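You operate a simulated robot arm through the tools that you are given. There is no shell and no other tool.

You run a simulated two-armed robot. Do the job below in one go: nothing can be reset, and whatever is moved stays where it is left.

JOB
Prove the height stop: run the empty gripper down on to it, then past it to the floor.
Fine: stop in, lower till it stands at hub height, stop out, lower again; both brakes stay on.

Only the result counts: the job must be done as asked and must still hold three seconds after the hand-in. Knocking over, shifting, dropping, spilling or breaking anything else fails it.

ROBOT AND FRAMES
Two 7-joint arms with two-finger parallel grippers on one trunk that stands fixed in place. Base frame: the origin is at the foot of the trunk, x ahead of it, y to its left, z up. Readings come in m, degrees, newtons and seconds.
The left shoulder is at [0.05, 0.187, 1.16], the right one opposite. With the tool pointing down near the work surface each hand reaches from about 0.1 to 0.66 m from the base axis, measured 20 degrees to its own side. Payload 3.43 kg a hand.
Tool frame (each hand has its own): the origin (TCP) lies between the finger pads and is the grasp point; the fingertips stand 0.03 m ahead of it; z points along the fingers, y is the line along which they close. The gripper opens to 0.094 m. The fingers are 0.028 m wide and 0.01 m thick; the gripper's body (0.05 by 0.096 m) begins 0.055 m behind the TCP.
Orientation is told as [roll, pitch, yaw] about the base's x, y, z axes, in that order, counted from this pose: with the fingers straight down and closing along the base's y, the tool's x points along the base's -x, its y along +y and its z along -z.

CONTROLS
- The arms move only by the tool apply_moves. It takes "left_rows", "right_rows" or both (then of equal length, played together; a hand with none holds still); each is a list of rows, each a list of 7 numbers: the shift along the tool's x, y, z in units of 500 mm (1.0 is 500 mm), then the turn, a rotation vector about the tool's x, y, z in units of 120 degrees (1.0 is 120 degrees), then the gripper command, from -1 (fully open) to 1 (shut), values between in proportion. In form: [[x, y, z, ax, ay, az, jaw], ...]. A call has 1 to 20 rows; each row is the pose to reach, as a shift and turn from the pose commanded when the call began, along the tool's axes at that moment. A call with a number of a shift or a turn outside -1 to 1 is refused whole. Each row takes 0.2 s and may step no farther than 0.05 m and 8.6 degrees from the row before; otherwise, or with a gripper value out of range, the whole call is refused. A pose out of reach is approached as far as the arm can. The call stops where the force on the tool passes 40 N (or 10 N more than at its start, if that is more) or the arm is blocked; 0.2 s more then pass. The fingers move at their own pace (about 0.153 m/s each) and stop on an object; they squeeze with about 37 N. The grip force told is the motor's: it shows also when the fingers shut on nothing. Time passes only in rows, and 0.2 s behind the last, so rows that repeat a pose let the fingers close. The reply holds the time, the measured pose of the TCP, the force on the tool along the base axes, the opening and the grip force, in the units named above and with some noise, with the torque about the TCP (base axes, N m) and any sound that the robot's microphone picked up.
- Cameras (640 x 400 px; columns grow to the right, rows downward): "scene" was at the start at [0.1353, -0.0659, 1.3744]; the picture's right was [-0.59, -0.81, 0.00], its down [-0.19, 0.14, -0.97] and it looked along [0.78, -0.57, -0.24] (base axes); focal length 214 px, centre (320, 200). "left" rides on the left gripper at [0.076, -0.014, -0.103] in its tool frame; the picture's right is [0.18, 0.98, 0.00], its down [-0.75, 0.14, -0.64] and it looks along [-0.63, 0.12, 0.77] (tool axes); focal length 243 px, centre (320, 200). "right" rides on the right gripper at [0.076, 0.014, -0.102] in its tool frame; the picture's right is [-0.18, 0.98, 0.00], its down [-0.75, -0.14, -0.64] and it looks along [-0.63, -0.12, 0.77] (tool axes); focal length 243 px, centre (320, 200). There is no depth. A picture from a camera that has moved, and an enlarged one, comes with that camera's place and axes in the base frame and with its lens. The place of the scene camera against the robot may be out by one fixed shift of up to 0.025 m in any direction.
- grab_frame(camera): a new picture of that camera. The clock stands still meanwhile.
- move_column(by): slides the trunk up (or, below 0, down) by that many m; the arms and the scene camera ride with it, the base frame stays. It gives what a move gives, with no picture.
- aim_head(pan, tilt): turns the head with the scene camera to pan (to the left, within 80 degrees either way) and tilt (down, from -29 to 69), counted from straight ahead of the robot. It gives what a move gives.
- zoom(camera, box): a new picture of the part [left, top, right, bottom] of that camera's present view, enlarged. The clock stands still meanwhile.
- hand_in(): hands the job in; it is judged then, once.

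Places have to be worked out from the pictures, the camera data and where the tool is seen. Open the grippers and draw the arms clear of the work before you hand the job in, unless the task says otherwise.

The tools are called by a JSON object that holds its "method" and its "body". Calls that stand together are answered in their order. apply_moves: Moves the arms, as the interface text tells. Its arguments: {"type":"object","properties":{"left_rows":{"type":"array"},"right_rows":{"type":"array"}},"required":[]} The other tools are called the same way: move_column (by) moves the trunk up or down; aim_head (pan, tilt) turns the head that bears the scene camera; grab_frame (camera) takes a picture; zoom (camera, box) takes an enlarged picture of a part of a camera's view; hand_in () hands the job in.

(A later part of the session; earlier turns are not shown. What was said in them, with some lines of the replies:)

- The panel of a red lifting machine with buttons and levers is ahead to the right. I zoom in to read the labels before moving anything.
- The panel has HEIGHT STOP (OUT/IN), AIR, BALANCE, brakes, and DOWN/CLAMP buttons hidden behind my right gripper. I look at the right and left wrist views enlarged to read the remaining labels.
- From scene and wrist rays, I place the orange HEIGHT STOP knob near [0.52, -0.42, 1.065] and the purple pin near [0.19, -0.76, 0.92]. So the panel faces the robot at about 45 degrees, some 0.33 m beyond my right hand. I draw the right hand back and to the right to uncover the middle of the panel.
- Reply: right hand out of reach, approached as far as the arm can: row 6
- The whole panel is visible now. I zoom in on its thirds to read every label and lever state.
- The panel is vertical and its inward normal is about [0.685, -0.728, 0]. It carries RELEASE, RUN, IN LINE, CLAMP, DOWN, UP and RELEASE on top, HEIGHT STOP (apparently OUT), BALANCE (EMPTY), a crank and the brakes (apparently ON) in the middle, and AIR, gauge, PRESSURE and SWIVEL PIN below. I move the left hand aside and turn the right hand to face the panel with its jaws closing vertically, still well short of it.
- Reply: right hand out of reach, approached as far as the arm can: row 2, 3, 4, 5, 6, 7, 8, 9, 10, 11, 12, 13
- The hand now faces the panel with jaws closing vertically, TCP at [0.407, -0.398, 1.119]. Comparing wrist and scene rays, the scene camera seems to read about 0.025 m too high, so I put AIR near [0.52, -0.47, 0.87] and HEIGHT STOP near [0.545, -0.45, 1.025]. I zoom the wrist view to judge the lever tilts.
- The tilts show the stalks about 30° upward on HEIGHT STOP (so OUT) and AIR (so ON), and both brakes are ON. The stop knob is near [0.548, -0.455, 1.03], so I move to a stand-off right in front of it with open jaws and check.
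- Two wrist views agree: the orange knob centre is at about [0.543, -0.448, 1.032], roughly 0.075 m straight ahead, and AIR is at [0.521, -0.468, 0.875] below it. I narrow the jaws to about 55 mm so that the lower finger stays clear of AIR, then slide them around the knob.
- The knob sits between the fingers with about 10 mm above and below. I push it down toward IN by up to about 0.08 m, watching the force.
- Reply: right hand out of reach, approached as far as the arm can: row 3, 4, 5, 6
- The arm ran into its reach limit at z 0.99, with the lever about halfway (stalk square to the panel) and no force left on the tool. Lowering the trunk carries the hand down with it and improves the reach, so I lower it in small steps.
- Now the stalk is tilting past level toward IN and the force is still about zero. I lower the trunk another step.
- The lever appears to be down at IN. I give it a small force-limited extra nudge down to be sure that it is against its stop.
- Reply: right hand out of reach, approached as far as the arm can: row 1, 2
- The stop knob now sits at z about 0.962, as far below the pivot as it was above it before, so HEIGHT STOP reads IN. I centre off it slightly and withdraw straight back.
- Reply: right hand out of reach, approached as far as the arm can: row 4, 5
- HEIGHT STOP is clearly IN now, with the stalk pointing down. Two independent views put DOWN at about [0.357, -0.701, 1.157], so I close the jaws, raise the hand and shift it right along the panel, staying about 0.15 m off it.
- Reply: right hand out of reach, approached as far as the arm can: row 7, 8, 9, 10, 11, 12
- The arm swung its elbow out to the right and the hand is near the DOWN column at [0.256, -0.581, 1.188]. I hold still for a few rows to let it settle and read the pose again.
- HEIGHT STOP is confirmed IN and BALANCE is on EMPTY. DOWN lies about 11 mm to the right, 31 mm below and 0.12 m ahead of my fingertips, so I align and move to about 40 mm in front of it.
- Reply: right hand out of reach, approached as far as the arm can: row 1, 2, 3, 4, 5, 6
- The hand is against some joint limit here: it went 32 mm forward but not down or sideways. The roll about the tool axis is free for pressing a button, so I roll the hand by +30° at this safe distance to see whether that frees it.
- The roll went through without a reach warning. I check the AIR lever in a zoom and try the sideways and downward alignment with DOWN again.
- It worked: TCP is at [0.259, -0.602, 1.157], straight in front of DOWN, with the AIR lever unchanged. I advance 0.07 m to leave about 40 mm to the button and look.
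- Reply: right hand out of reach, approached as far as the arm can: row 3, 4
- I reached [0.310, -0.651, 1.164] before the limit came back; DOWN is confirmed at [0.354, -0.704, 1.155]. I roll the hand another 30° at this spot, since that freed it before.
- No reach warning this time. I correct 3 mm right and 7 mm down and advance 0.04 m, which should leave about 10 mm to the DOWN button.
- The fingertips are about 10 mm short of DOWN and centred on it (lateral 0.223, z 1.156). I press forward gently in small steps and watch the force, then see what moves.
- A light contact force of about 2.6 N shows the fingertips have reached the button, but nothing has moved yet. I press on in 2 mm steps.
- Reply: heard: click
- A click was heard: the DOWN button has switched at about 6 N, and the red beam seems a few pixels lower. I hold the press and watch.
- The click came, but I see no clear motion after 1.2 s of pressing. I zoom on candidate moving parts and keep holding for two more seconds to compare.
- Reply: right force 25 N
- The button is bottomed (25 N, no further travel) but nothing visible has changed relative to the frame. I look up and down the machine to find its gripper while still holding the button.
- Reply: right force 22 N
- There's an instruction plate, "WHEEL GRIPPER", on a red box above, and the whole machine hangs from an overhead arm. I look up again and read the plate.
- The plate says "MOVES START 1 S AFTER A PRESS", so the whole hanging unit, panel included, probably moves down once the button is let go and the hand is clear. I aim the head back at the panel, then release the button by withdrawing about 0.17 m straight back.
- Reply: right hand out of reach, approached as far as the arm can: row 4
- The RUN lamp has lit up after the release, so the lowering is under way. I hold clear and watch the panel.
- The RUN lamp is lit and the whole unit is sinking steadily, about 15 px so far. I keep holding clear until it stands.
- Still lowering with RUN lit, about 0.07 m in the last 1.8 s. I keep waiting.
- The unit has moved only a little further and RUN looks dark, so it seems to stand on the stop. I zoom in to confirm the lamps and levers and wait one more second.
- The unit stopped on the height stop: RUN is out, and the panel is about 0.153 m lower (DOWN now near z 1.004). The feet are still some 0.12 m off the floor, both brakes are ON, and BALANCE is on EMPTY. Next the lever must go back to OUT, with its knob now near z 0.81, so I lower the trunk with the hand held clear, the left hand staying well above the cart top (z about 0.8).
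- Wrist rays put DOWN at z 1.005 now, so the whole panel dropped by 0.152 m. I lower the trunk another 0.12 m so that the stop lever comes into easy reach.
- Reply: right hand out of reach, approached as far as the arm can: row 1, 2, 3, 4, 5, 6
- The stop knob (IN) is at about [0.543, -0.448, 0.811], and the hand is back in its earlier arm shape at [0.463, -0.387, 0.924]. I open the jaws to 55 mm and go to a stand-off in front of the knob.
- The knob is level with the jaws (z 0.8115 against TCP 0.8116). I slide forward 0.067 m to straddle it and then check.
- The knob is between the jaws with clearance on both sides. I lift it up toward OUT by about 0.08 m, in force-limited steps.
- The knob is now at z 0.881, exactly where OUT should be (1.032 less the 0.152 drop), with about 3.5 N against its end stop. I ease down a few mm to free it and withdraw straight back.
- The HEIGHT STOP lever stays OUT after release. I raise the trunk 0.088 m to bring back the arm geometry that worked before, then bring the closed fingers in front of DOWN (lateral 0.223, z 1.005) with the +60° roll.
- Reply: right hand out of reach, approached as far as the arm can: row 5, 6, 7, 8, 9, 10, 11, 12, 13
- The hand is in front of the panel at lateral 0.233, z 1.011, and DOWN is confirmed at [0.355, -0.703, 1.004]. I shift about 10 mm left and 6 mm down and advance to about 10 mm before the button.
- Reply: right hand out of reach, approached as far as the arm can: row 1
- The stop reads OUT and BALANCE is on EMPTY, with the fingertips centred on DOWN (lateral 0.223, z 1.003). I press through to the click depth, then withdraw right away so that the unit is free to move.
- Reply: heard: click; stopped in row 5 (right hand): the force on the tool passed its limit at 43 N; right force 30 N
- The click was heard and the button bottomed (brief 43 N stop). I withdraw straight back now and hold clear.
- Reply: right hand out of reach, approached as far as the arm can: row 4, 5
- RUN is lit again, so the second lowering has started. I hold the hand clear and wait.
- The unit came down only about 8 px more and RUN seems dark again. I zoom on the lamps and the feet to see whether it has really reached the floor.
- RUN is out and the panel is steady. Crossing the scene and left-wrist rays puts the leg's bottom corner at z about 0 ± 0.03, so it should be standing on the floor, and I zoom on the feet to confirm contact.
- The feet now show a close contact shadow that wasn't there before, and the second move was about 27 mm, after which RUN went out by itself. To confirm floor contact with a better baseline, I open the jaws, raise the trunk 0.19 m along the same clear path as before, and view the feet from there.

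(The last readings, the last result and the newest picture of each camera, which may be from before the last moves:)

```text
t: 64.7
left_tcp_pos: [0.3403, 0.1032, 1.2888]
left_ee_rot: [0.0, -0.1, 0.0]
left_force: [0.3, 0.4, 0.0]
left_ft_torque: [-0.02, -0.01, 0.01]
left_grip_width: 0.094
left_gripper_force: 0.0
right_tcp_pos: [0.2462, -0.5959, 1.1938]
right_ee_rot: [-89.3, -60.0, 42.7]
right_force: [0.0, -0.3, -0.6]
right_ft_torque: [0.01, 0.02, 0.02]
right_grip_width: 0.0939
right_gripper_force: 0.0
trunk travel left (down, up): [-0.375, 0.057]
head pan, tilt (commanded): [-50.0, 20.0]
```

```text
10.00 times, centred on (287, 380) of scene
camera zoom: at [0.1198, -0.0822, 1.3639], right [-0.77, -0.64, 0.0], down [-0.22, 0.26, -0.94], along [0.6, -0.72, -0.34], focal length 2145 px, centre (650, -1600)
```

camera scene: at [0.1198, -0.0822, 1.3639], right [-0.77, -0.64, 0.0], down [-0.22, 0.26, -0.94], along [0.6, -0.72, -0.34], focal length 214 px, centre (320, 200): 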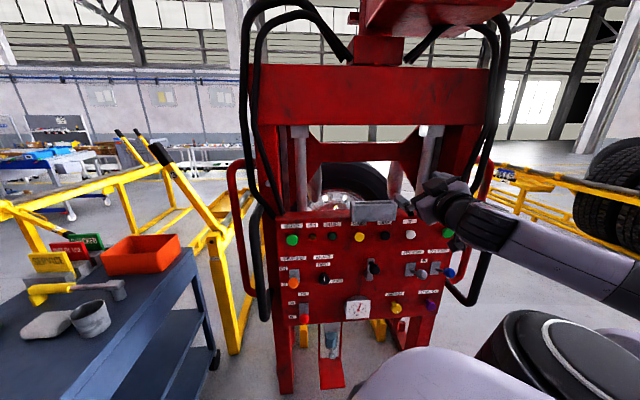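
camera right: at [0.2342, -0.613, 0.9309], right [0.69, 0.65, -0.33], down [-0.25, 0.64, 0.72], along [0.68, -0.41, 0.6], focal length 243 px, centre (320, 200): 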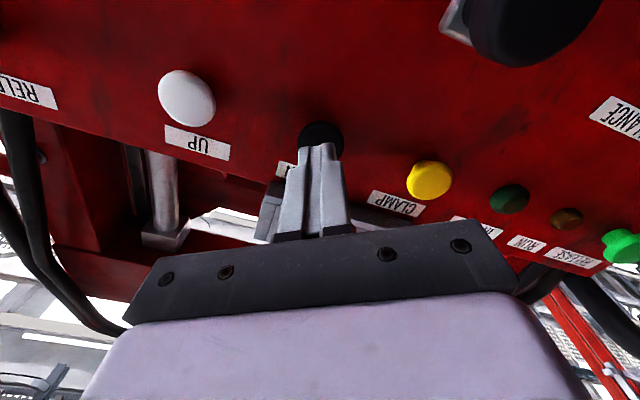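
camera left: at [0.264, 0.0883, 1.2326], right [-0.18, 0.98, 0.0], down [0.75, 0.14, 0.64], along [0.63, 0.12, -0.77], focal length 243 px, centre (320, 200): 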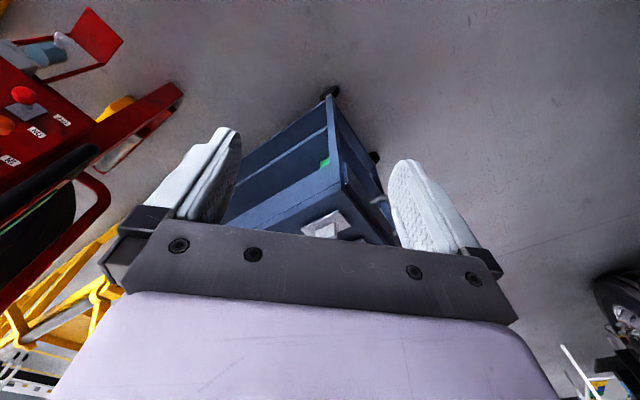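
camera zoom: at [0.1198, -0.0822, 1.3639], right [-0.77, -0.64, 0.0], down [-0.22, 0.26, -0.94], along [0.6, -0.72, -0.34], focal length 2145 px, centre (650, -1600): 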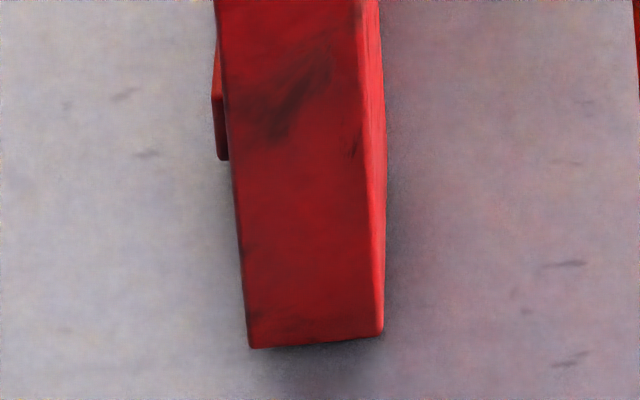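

From the raised view, triangulating with a 0.19 m baseline puts the leg's bottom edge within about 1–2 cm of the floor marks next to it. I take one more wrist view and a zoom on the lower frame to settle this, and check the lamps.

{"method": "grab_frame", "body": {"camera": "left"}}

{"method": "zoom", "body": {"camera": "left", "box": [110, 60, 190, 110]}}

{"method": "zoom", "body": {"camera": "scene", "box": [240, 300, 400, 400]}}

{"method": "zoom", "body": {"camera": "scene", "box": [270, 180, 430, 280]}}

{"method": "zoom", "body": {"camera": "scene", "box": [390, 240, 470, 290]}}

```text
taken
camera left: at [0.2641, 0.0882, 1.3905], right [-0.18, 0.98, 0.0], down [0.75, 0.14, 0.64], along [0.63, 0.12, -0.77], focal length 243 px, centre (320, 200)
```

left: 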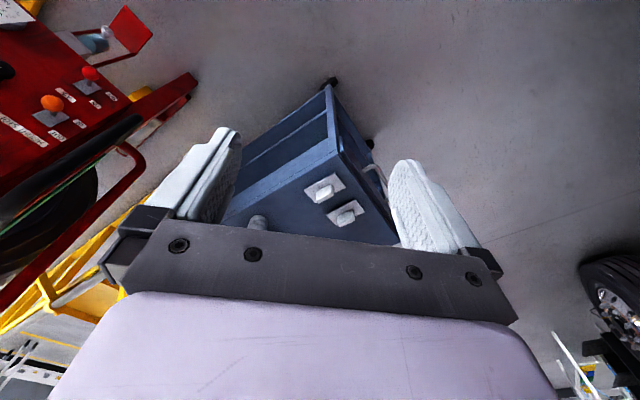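

```text
8.00 times, centred on (150, 85) of left
camera zoom: at [0.2641, 0.0882, 1.3905], right [-0.18, 0.98, 0.0], down [0.75, 0.14, 0.64], along [0.63, 0.12, -0.77], focal length 1941 px, centre (1680, 1120)
```

zoom: 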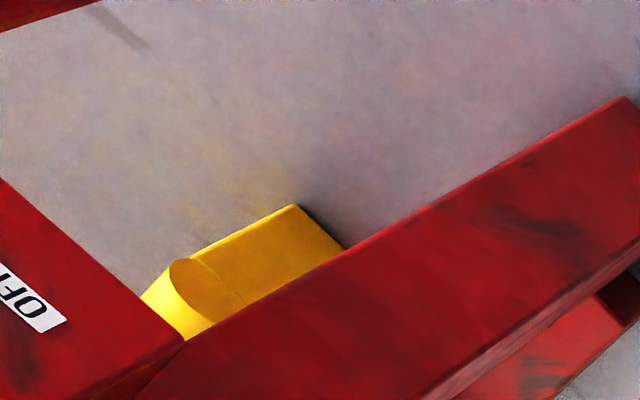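

```text
4.00 times, centred on (320, 350) of scene
camera zoom: at [0.1198, -0.0822, 1.3639], right [-0.77, -0.64, 0.0], down [-0.22, 0.26, -0.94], along [0.6, -0.72, -0.34], focal length 858 px, centre (320, -400)
```

zoom: 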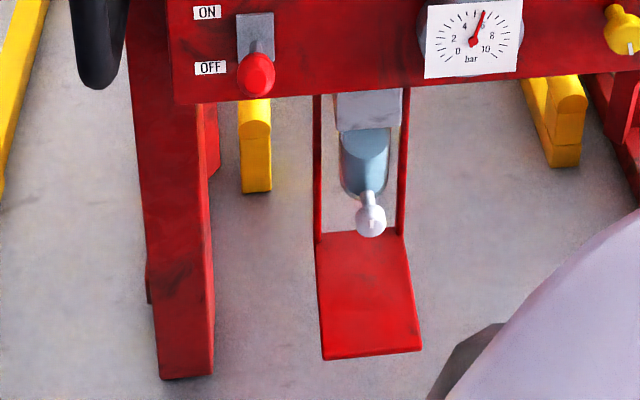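

```text
4.00 times, centred on (350, 230) of scene
camera zoom: at [0.1198, -0.0822, 1.3639], right [-0.77, -0.64, 0.0], down [-0.22, 0.26, -0.94], along [0.6, -0.72, -0.34], focal length 858 px, centre (200, 80)
```

zoom: 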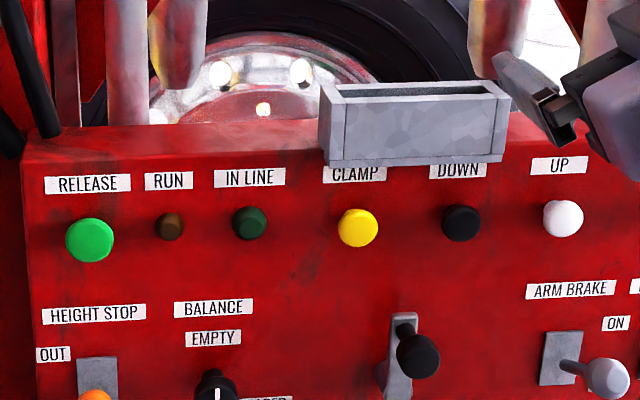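

```text
8.00 times, centred on (430, 265) of scene
camera zoom: at [0.1198, -0.0822, 1.3639], right [-0.77, -0.64, 0.0], down [-0.22, 0.26, -0.94], along [0.6, -0.72, -0.34], focal length 1716 px, centre (-560, -320)
```

zoom: 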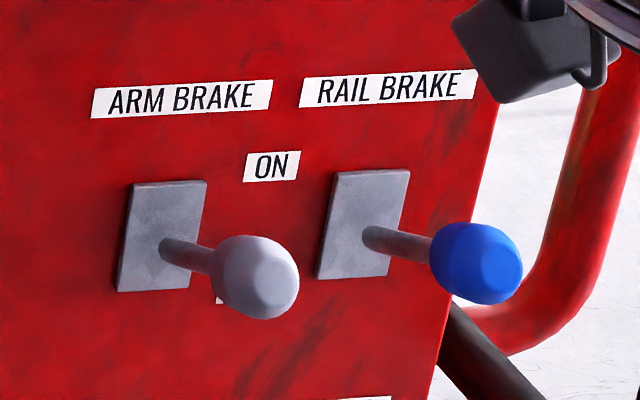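

RUN and IN LINE are dark, the stop is OUT, both brake levers are still tilted up (ON), and AIR and BALANCE are unchanged. I now draw the right arm away, first sideways with the roll undone, at the same safe distance from the panel.

{"method": "apply_moves", "body": {"right_rows": [[-0.031, 0.0533, 0, 0, 0, -0.05, -1], [-0.062, 0.1066, 0, 0, 0, -0.1, -1], [-0.092, 0.16, 0, 0, 0, -0.15, -1], [-0.123, 0.2132, 0, 0, 0, -0.2, -1], [-0.154, 0.2665, 0, 0, 0, -0.25, -1], [-0.185, 0.32, 0, 0, 0, -0.3, -1], [-0.216, 0.373, 0, 0, 0, -0.35, -1], [-0.246, 0.4264, 0, 0, 0, -0.4, -1], [-0.277, 0.48, 0, 0, 0, -0.45, -1], [-0.308, 0.533, 0, 0, 0, -0.5, -1], [-0.308, 0.533, 0, 0, 0, -0.5, -1]]}}

{"method": "grab_frame", "body": {"camera": "scene"}}

```text
t: 67.1
left_tcp_pos: [0.3403, 0.1032, 1.2877]
left_ee_rot: [0.0, 0.0, -0.1]
left_force: [1.2, -0.8, 0.1]
left_ft_torque: [0.01, 0.0, 0.01]
left_grip_width: 0.0942
left_gripper_force: 0.1
right_tcp_pos: [0.4703, -0.3842, 1.1943]
right_ee_rot: [-89.6, 0.0, 43.4]
right_force: [-0.7, 0.3, 0.7]
right_ft_torque: [-0.01, 0.02, 0.01]
right_grip_width: 0.0938
right_gripper_force: 0.0
right hand out of reach, approached as far as the arm can: row 1, 2, 3, 4, 5
trunk travel left (down, up): [-0.375, 0.057]
head pan, tilt (commanded): [-50.0, 20.0]
```

```text
taken
camera scene: at [0.1201, -0.0825, 1.3639], right [-0.77, -0.64, 0.0], down [-0.22, 0.26, -0.94], along [0.6, -0.72, -0.34], focal length 214 px, centre (320, 200)
```

scene: 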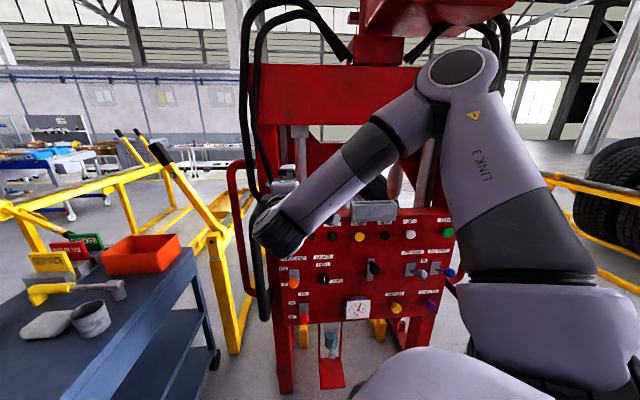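

The hand is at [0.470, -0.384, 1.194] with the panel untouched. I now rotate it back to pointing down while pulling it away toward its start place.

{"method": "apply_moves", "body": {"right_rows": [[0.0172, -0.0104, -0.0376, -0.0508, 0.0201, 0.0201, -1], [0.0344, -0.0209, -0.0753, -0.1015, 0.0403, 0.0403, -1], [0.0516, -0.0313, -0.1129, -0.1523, 0.0604, 0.0604, -1], [0.0689, -0.0417, -0.1506, -0.203, 0.0806, 0.0806, -1], [0.0861, -0.0521, -0.1882, -0.2538, 0.1007, 0.1007, -1], [0.1033, -0.0626, -0.2259, -0.3046, 0.1208, 0.1208, -1], [0.1205, -0.073, -0.2635, -0.3553, 0.141, 0.141, -1], [0.1377, -0.0834, -0.3011, -0.4061, 0.1611, 0.1611, -1], [0.1549, -0.0939, -0.3388, -0.4568, 0.1813, 0.1813, -1], [0.1721, -0.1043, -0.3764, -0.5076, 0.2014, 0.2014, -1], [0.1894, -0.1147, -0.4141, -0.5584, 0.2215, 0.2215, -1], [0.2066, -0.1251, -0.4517, -0.6091, 0.2417, 0.2417, -1], [0.2238, -0.1356, -0.4894, -0.6599, 0.2618, 0.2618, -1], [0.241, -0.146, -0.527, -0.7107, 0.282, 0.282, -1], [0.241, -0.146, -0.527, -0.7107, 0.282, 0.282, -1]]}}

{"method": "grab_frame", "body": {"camera": "scene"}}

```text
t: 70.3
left_tcp_pos: [0.34, 0.1025, 1.288]
left_ee_rot: [0.0, 0.0, 0.0]
left_force: [0.2, 0.8, 0.0]
left_ft_torque: [0.01, 0.01, -0.02]
left_grip_width: 0.0938
left_gripper_force: 0.0
right_tcp_pos: [0.2015, -0.2767, 1.2692]
right_ee_rot: [0.2, 0.1, 0.1]
right_force: [-0.8, 0.3, -0.4]
right_ft_torque: [-0.03, -0.01, -0.01]
right_grip_width: 0.0939
right_gripper_force: 0.1
trunk travel left (down, up): [-0.375, 0.057]
head pan, tilt (commanded): [-50.0, 20.0]
```

```text
taken
camera scene: at [0.1198, -0.082, 1.364], right [-0.77, -0.64, 0.0], down [-0.22, 0.26, -0.94], along [0.6, -0.72, -0.34], focal length 214 px, centre (320, 200)
```

scene: 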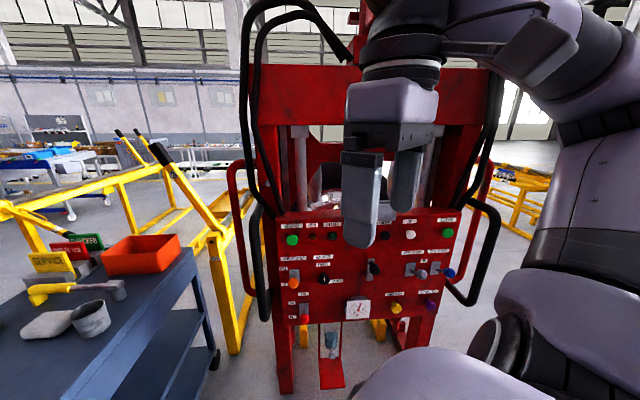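

Everything on the panel is unchanged and both hands are open and clear. For a last height check, I lower the trunk 0.33 m with both hands over free floor, which gives a longer baseline and a flatter view of the feet.

{"method": "move_column", "body": {"by": -0.33}}

{"method": "grab_frame", "body": {"camera": "scene"}}

{"method": "zoom", "body": {"camera": "scene", "box": [255, 325, 319, 365]}}

{"method": "zoom", "body": {"camera": "scene", "box": [240, 250, 464, 390]}}

```text
t: 73.6
left_tcp_pos: [0.3408, 0.1032, 0.9588]
left_ee_rot: [0.0, 0.0, 0.0]
left_force: [-0.3, 0.7, 0.6]
left_ft_torque: [0.0, 0.02, 0.01]
left_grip_width: 0.0941
left_gripper_force: 0.1
right_tcp_pos: [0.2018, -0.2753, 0.9392]
right_ee_rot: [0.2, 0.2, 0.2]
right_force: [0.1, -0.3, 0.8]
right_ft_torque: [-0.02, -0.04, 0.02]
right_grip_width: 0.0941
right_gripper_force: 0.1
trunk travel left (down, up): [-0.045, 0.387]
head pan, tilt (commanded): [-50.0, 20.0]
```

```text
taken
camera scene: at [0.1197, -0.0822, 1.034], right [-0.77, -0.64, 0.0], down [-0.22, 0.26, -0.94], along [0.6, -0.72, -0.34], focal length 214 px, centre (320, 200)
```

scene: 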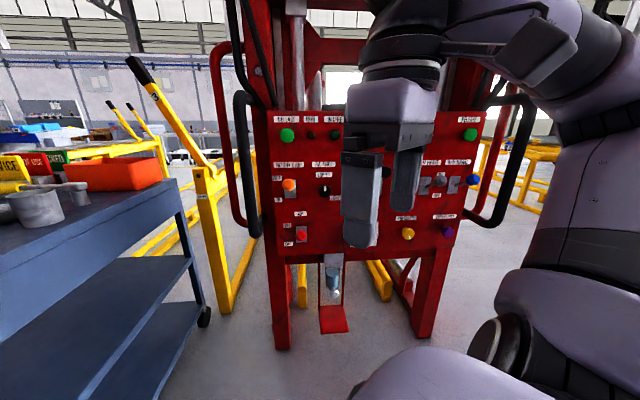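

```text
10.00 times, centred on (287, 345) of scene
camera zoom: at [0.1197, -0.0822, 1.034], right [-0.77, -0.64, 0.0], down [-0.22, 0.26, -0.94], along [0.6, -0.72, -0.34], focal length 2145 px, centre (650, -1250)
```

zoom: 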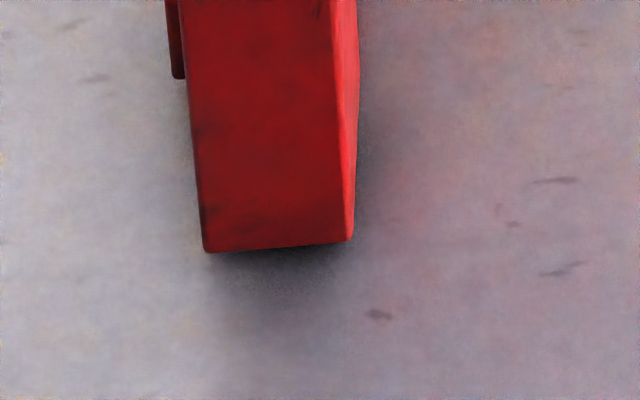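

```text
2.86 times, centred on (352, 320) of scene
camera zoom: at [0.1197, -0.0822, 1.034], right [-0.77, -0.64, 0.0], down [-0.22, 0.26, -0.94], along [0.6, -0.72, -0.34], focal length 613 px, centre (229, -143)
```

zoom: 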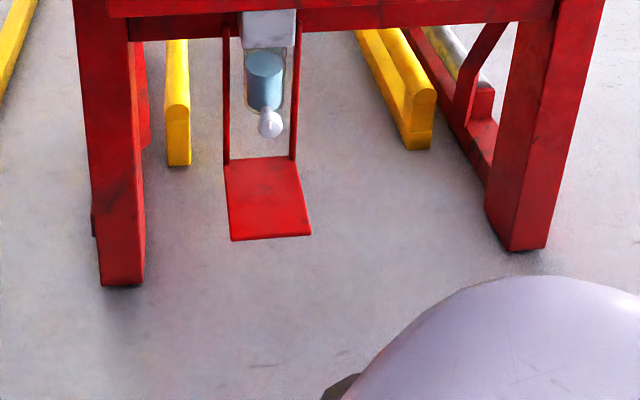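

With the longer baseline the front leg corners come out about 15–20 mm above the floor marks, so I look closer at the fork beams and the other leg to see what actually carries the unit at the bottom.

{"method": "zoom", "body": {"camera": "scene", "box": [370, 250, 450, 300]}}

{"method": "zoom", "body": {"camera": "scene", "box": [400, 300, 480, 350]}}

{"method": "zoom", "body": {"camera": "scene", "box": [260, 255, 340, 305]}}

{"method": "grab_frame", "body": {"camera": "left"}}

{"method": "zoom", "body": {"camera": "left", "box": [0, 0, 240, 150]}}

```text
8.00 times, centred on (410, 275) of scene
camera zoom: at [0.1197, -0.0822, 1.034], right [-0.77, -0.64, 0.0], down [-0.22, 0.26, -0.94], along [0.6, -0.72, -0.34], focal length 1716 px, centre (-400, -400)
```

zoom: 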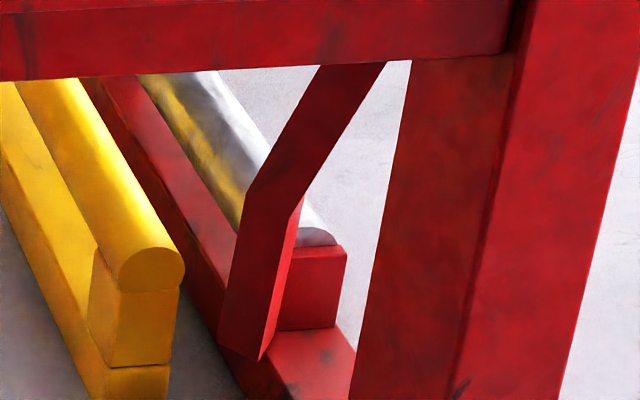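

```text
8.00 times, centred on (440, 325) of scene
camera zoom: at [0.1197, -0.0822, 1.034], right [-0.77, -0.64, 0.0], down [-0.22, 0.26, -0.94], along [0.6, -0.72, -0.34], focal length 1716 px, centre (-640, -800)
```

zoom: 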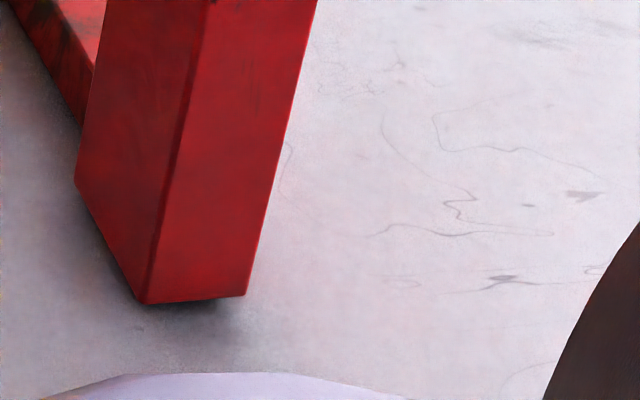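

```text
8.00 times, centred on (300, 280) of scene
camera zoom: at [0.1197, -0.0822, 1.034], right [-0.77, -0.64, 0.0], down [-0.22, 0.26, -0.94], along [0.6, -0.72, -0.34], focal length 1716 px, centre (480, -440)
```

zoom: 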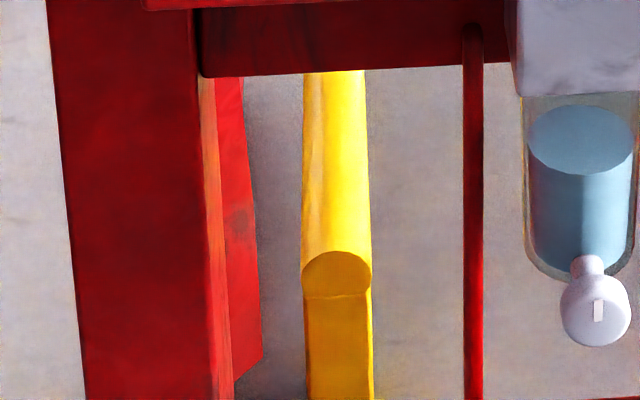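

```text
taken
camera left: at [0.264, 0.0883, 1.0606], right [-0.18, 0.98, 0.0], down [0.75, 0.14, 0.64], along [0.63, 0.12, -0.77], focal length 243 px, centre (320, 200)
```

left: 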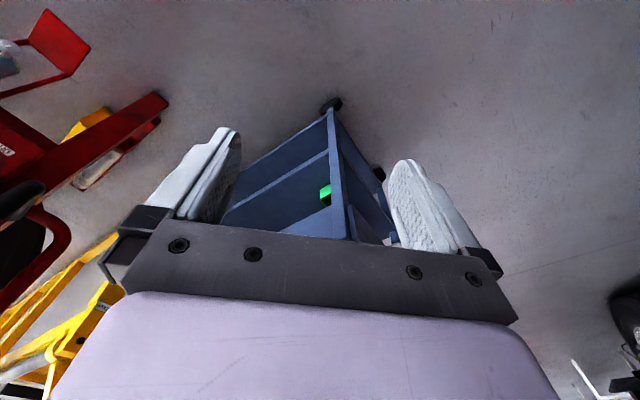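

```text
2.67 times, centred on (120, 75) of left
camera zoom: at [0.264, 0.0883, 1.0606], right [-0.18, 0.98, 0.0], down [0.75, 0.14, 0.64], along [0.63, 0.12, -0.77], focal length 647 px, centre (853, 533)
```

zoom: 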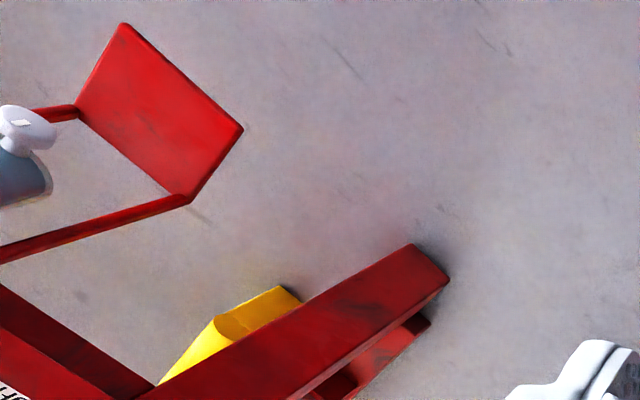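

The legs and fork beams sit right at floor level (contact shadows on both legs, no obstacle beneath), and the controller ended the move by itself with RUN out, so this is the bottom of travel. I raise the trunk back and do a last check of levers and lamps.

{"method": "move_column", "body": {"by": 0.33}}

{"method": "grab_frame", "body": {"camera": "scene"}}

{"method": "zoom", "body": {"camera": "scene", "box": [265, 215, 345, 265]}}

{"method": "zoom", "body": {"camera": "scene", "box": [265, 260, 361, 320]}}

{"method": "zoom", "body": {"camera": "scene", "box": [385, 220, 481, 320]}}

```text
t: 76.8
left_tcp_pos: [0.3396, 0.1034, 1.2875]
left_ee_rot: [0.0, 0.0, 0.1]
left_force: [-0.1, 0.1, 0.3]
left_ft_torque: [-0.02, 0.0, -0.02]
left_grip_width: 0.0938
left_gripper_force: 0.1
right_tcp_pos: [0.2008, -0.2766, 1.2682]
right_ee_rot: [0.1, 0.2, 0.2]
right_force: [0.7, -0.5, 1.2]
right_ft_torque: [0.01, -0.03, 0.01]
right_grip_width: 0.0939
right_gripper_force: 0.1
trunk travel left (down, up): [-0.375, 0.057]
head pan, tilt (commanded): [-50.0, 20.0]
```

```text
taken
camera scene: at [0.1198, -0.0822, 1.3639], right [-0.77, -0.64, 0.0], down [-0.22, 0.26, -0.94], along [0.6, -0.72, -0.34], focal length 214 px, centre (320, 200)
```

scene: 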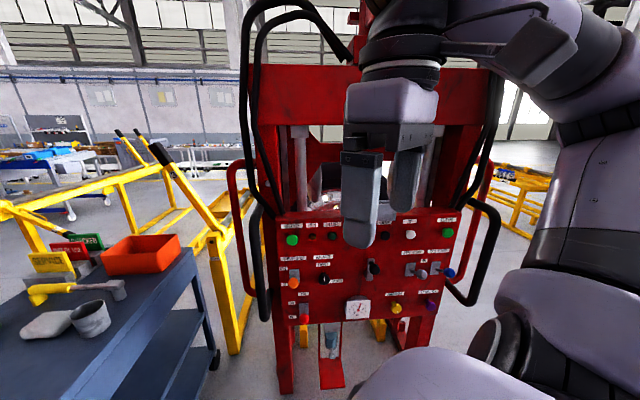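

```text
8.00 times, centred on (305, 240) of scene
camera zoom: at [0.1198, -0.0822, 1.3639], right [-0.77, -0.64, 0.0], down [-0.22, 0.26, -0.94], along [0.6, -0.72, -0.34], focal length 1716 px, centre (440, -120)
```

zoom: 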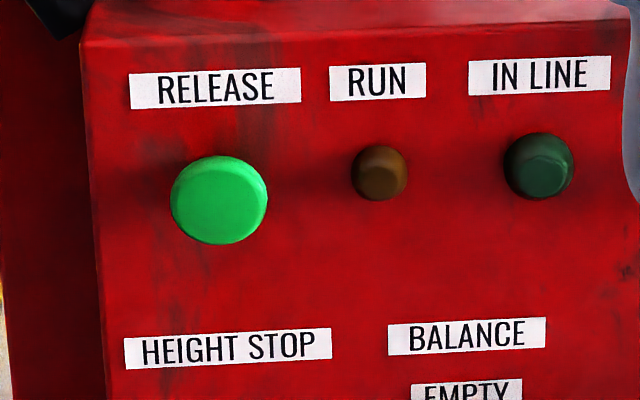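

```text
6.67 times, centred on (313, 290) of scene
camera zoom: at [0.1198, -0.0822, 1.3639], right [-0.77, -0.64, 0.0], down [-0.22, 0.26, -0.94], along [0.6, -0.72, -0.34], focal length 1430 px, centre (367, -400)
```

zoom: 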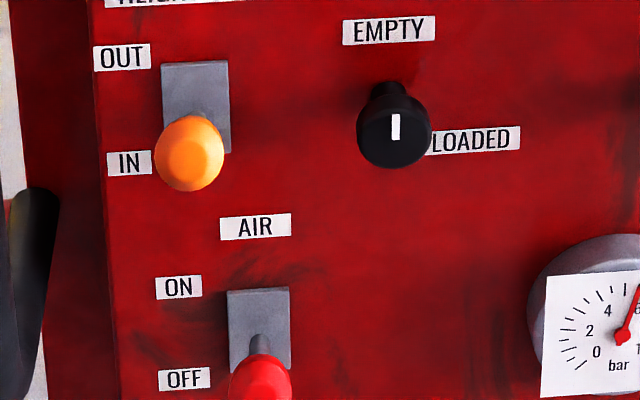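

```text
4.00 times, centred on (433, 270) of scene
camera zoom: at [0.1198, -0.0822, 1.3639], right [-0.77, -0.64, 0.0], down [-0.22, 0.26, -0.94], along [0.6, -0.72, -0.34], focal length 858 px, centre (-132, -80)
```

zoom: 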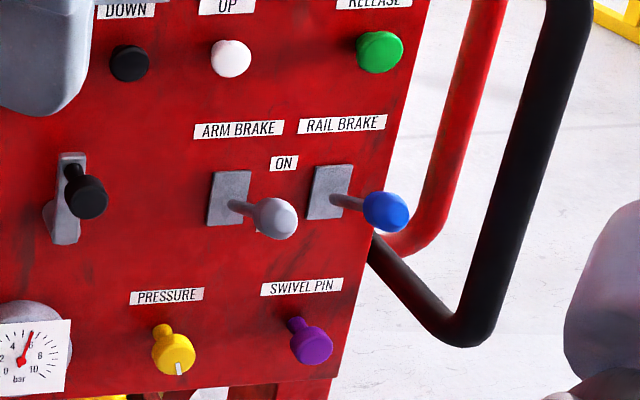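

Final state: the unit stands at the bottom with RUN out, HEIGHT STOP is OUT, AIR is ON, BALANCE is on EMPTY and both brakes are ON. Both grippers are open and well clear of the machine, so I hand the job in.

{"method": "hand_in", "body": {}}

```text
The job is handed in.
```

The height stop works: with it in, the gripper stopped on it, and with it out, the gripper went on down to the bottom of its travel.

| Step | What happened |
|---|---|
| Stop IN, press DOWN | The whole unit lowered about 0.152 m and stopped by itself. I took that as hub height; there was no mark to check it against. |
| Stop OUT, press DOWN again | It lowered about 27 mm further and stopped by itself. |

- **Floor contact:** I measured the front legs at about 15–20 mm above the floor at the end. The unit stopped by itself, the RUN lamp went out and I saw nothing under it, so I took this as its bottom. I did not press DOWN a third time to confirm.
- **Button force:** the second press on DOWN briefly reached 43 N, which stopped the arm. The button had already clicked and nothing looked disturbed.
- **Controls:** both brakes stayed on, BALANCE stayed on EMPTY and AIR stayed on. The stop is now OUT.
- **Arms:** both grippers are open and clear of the machine.
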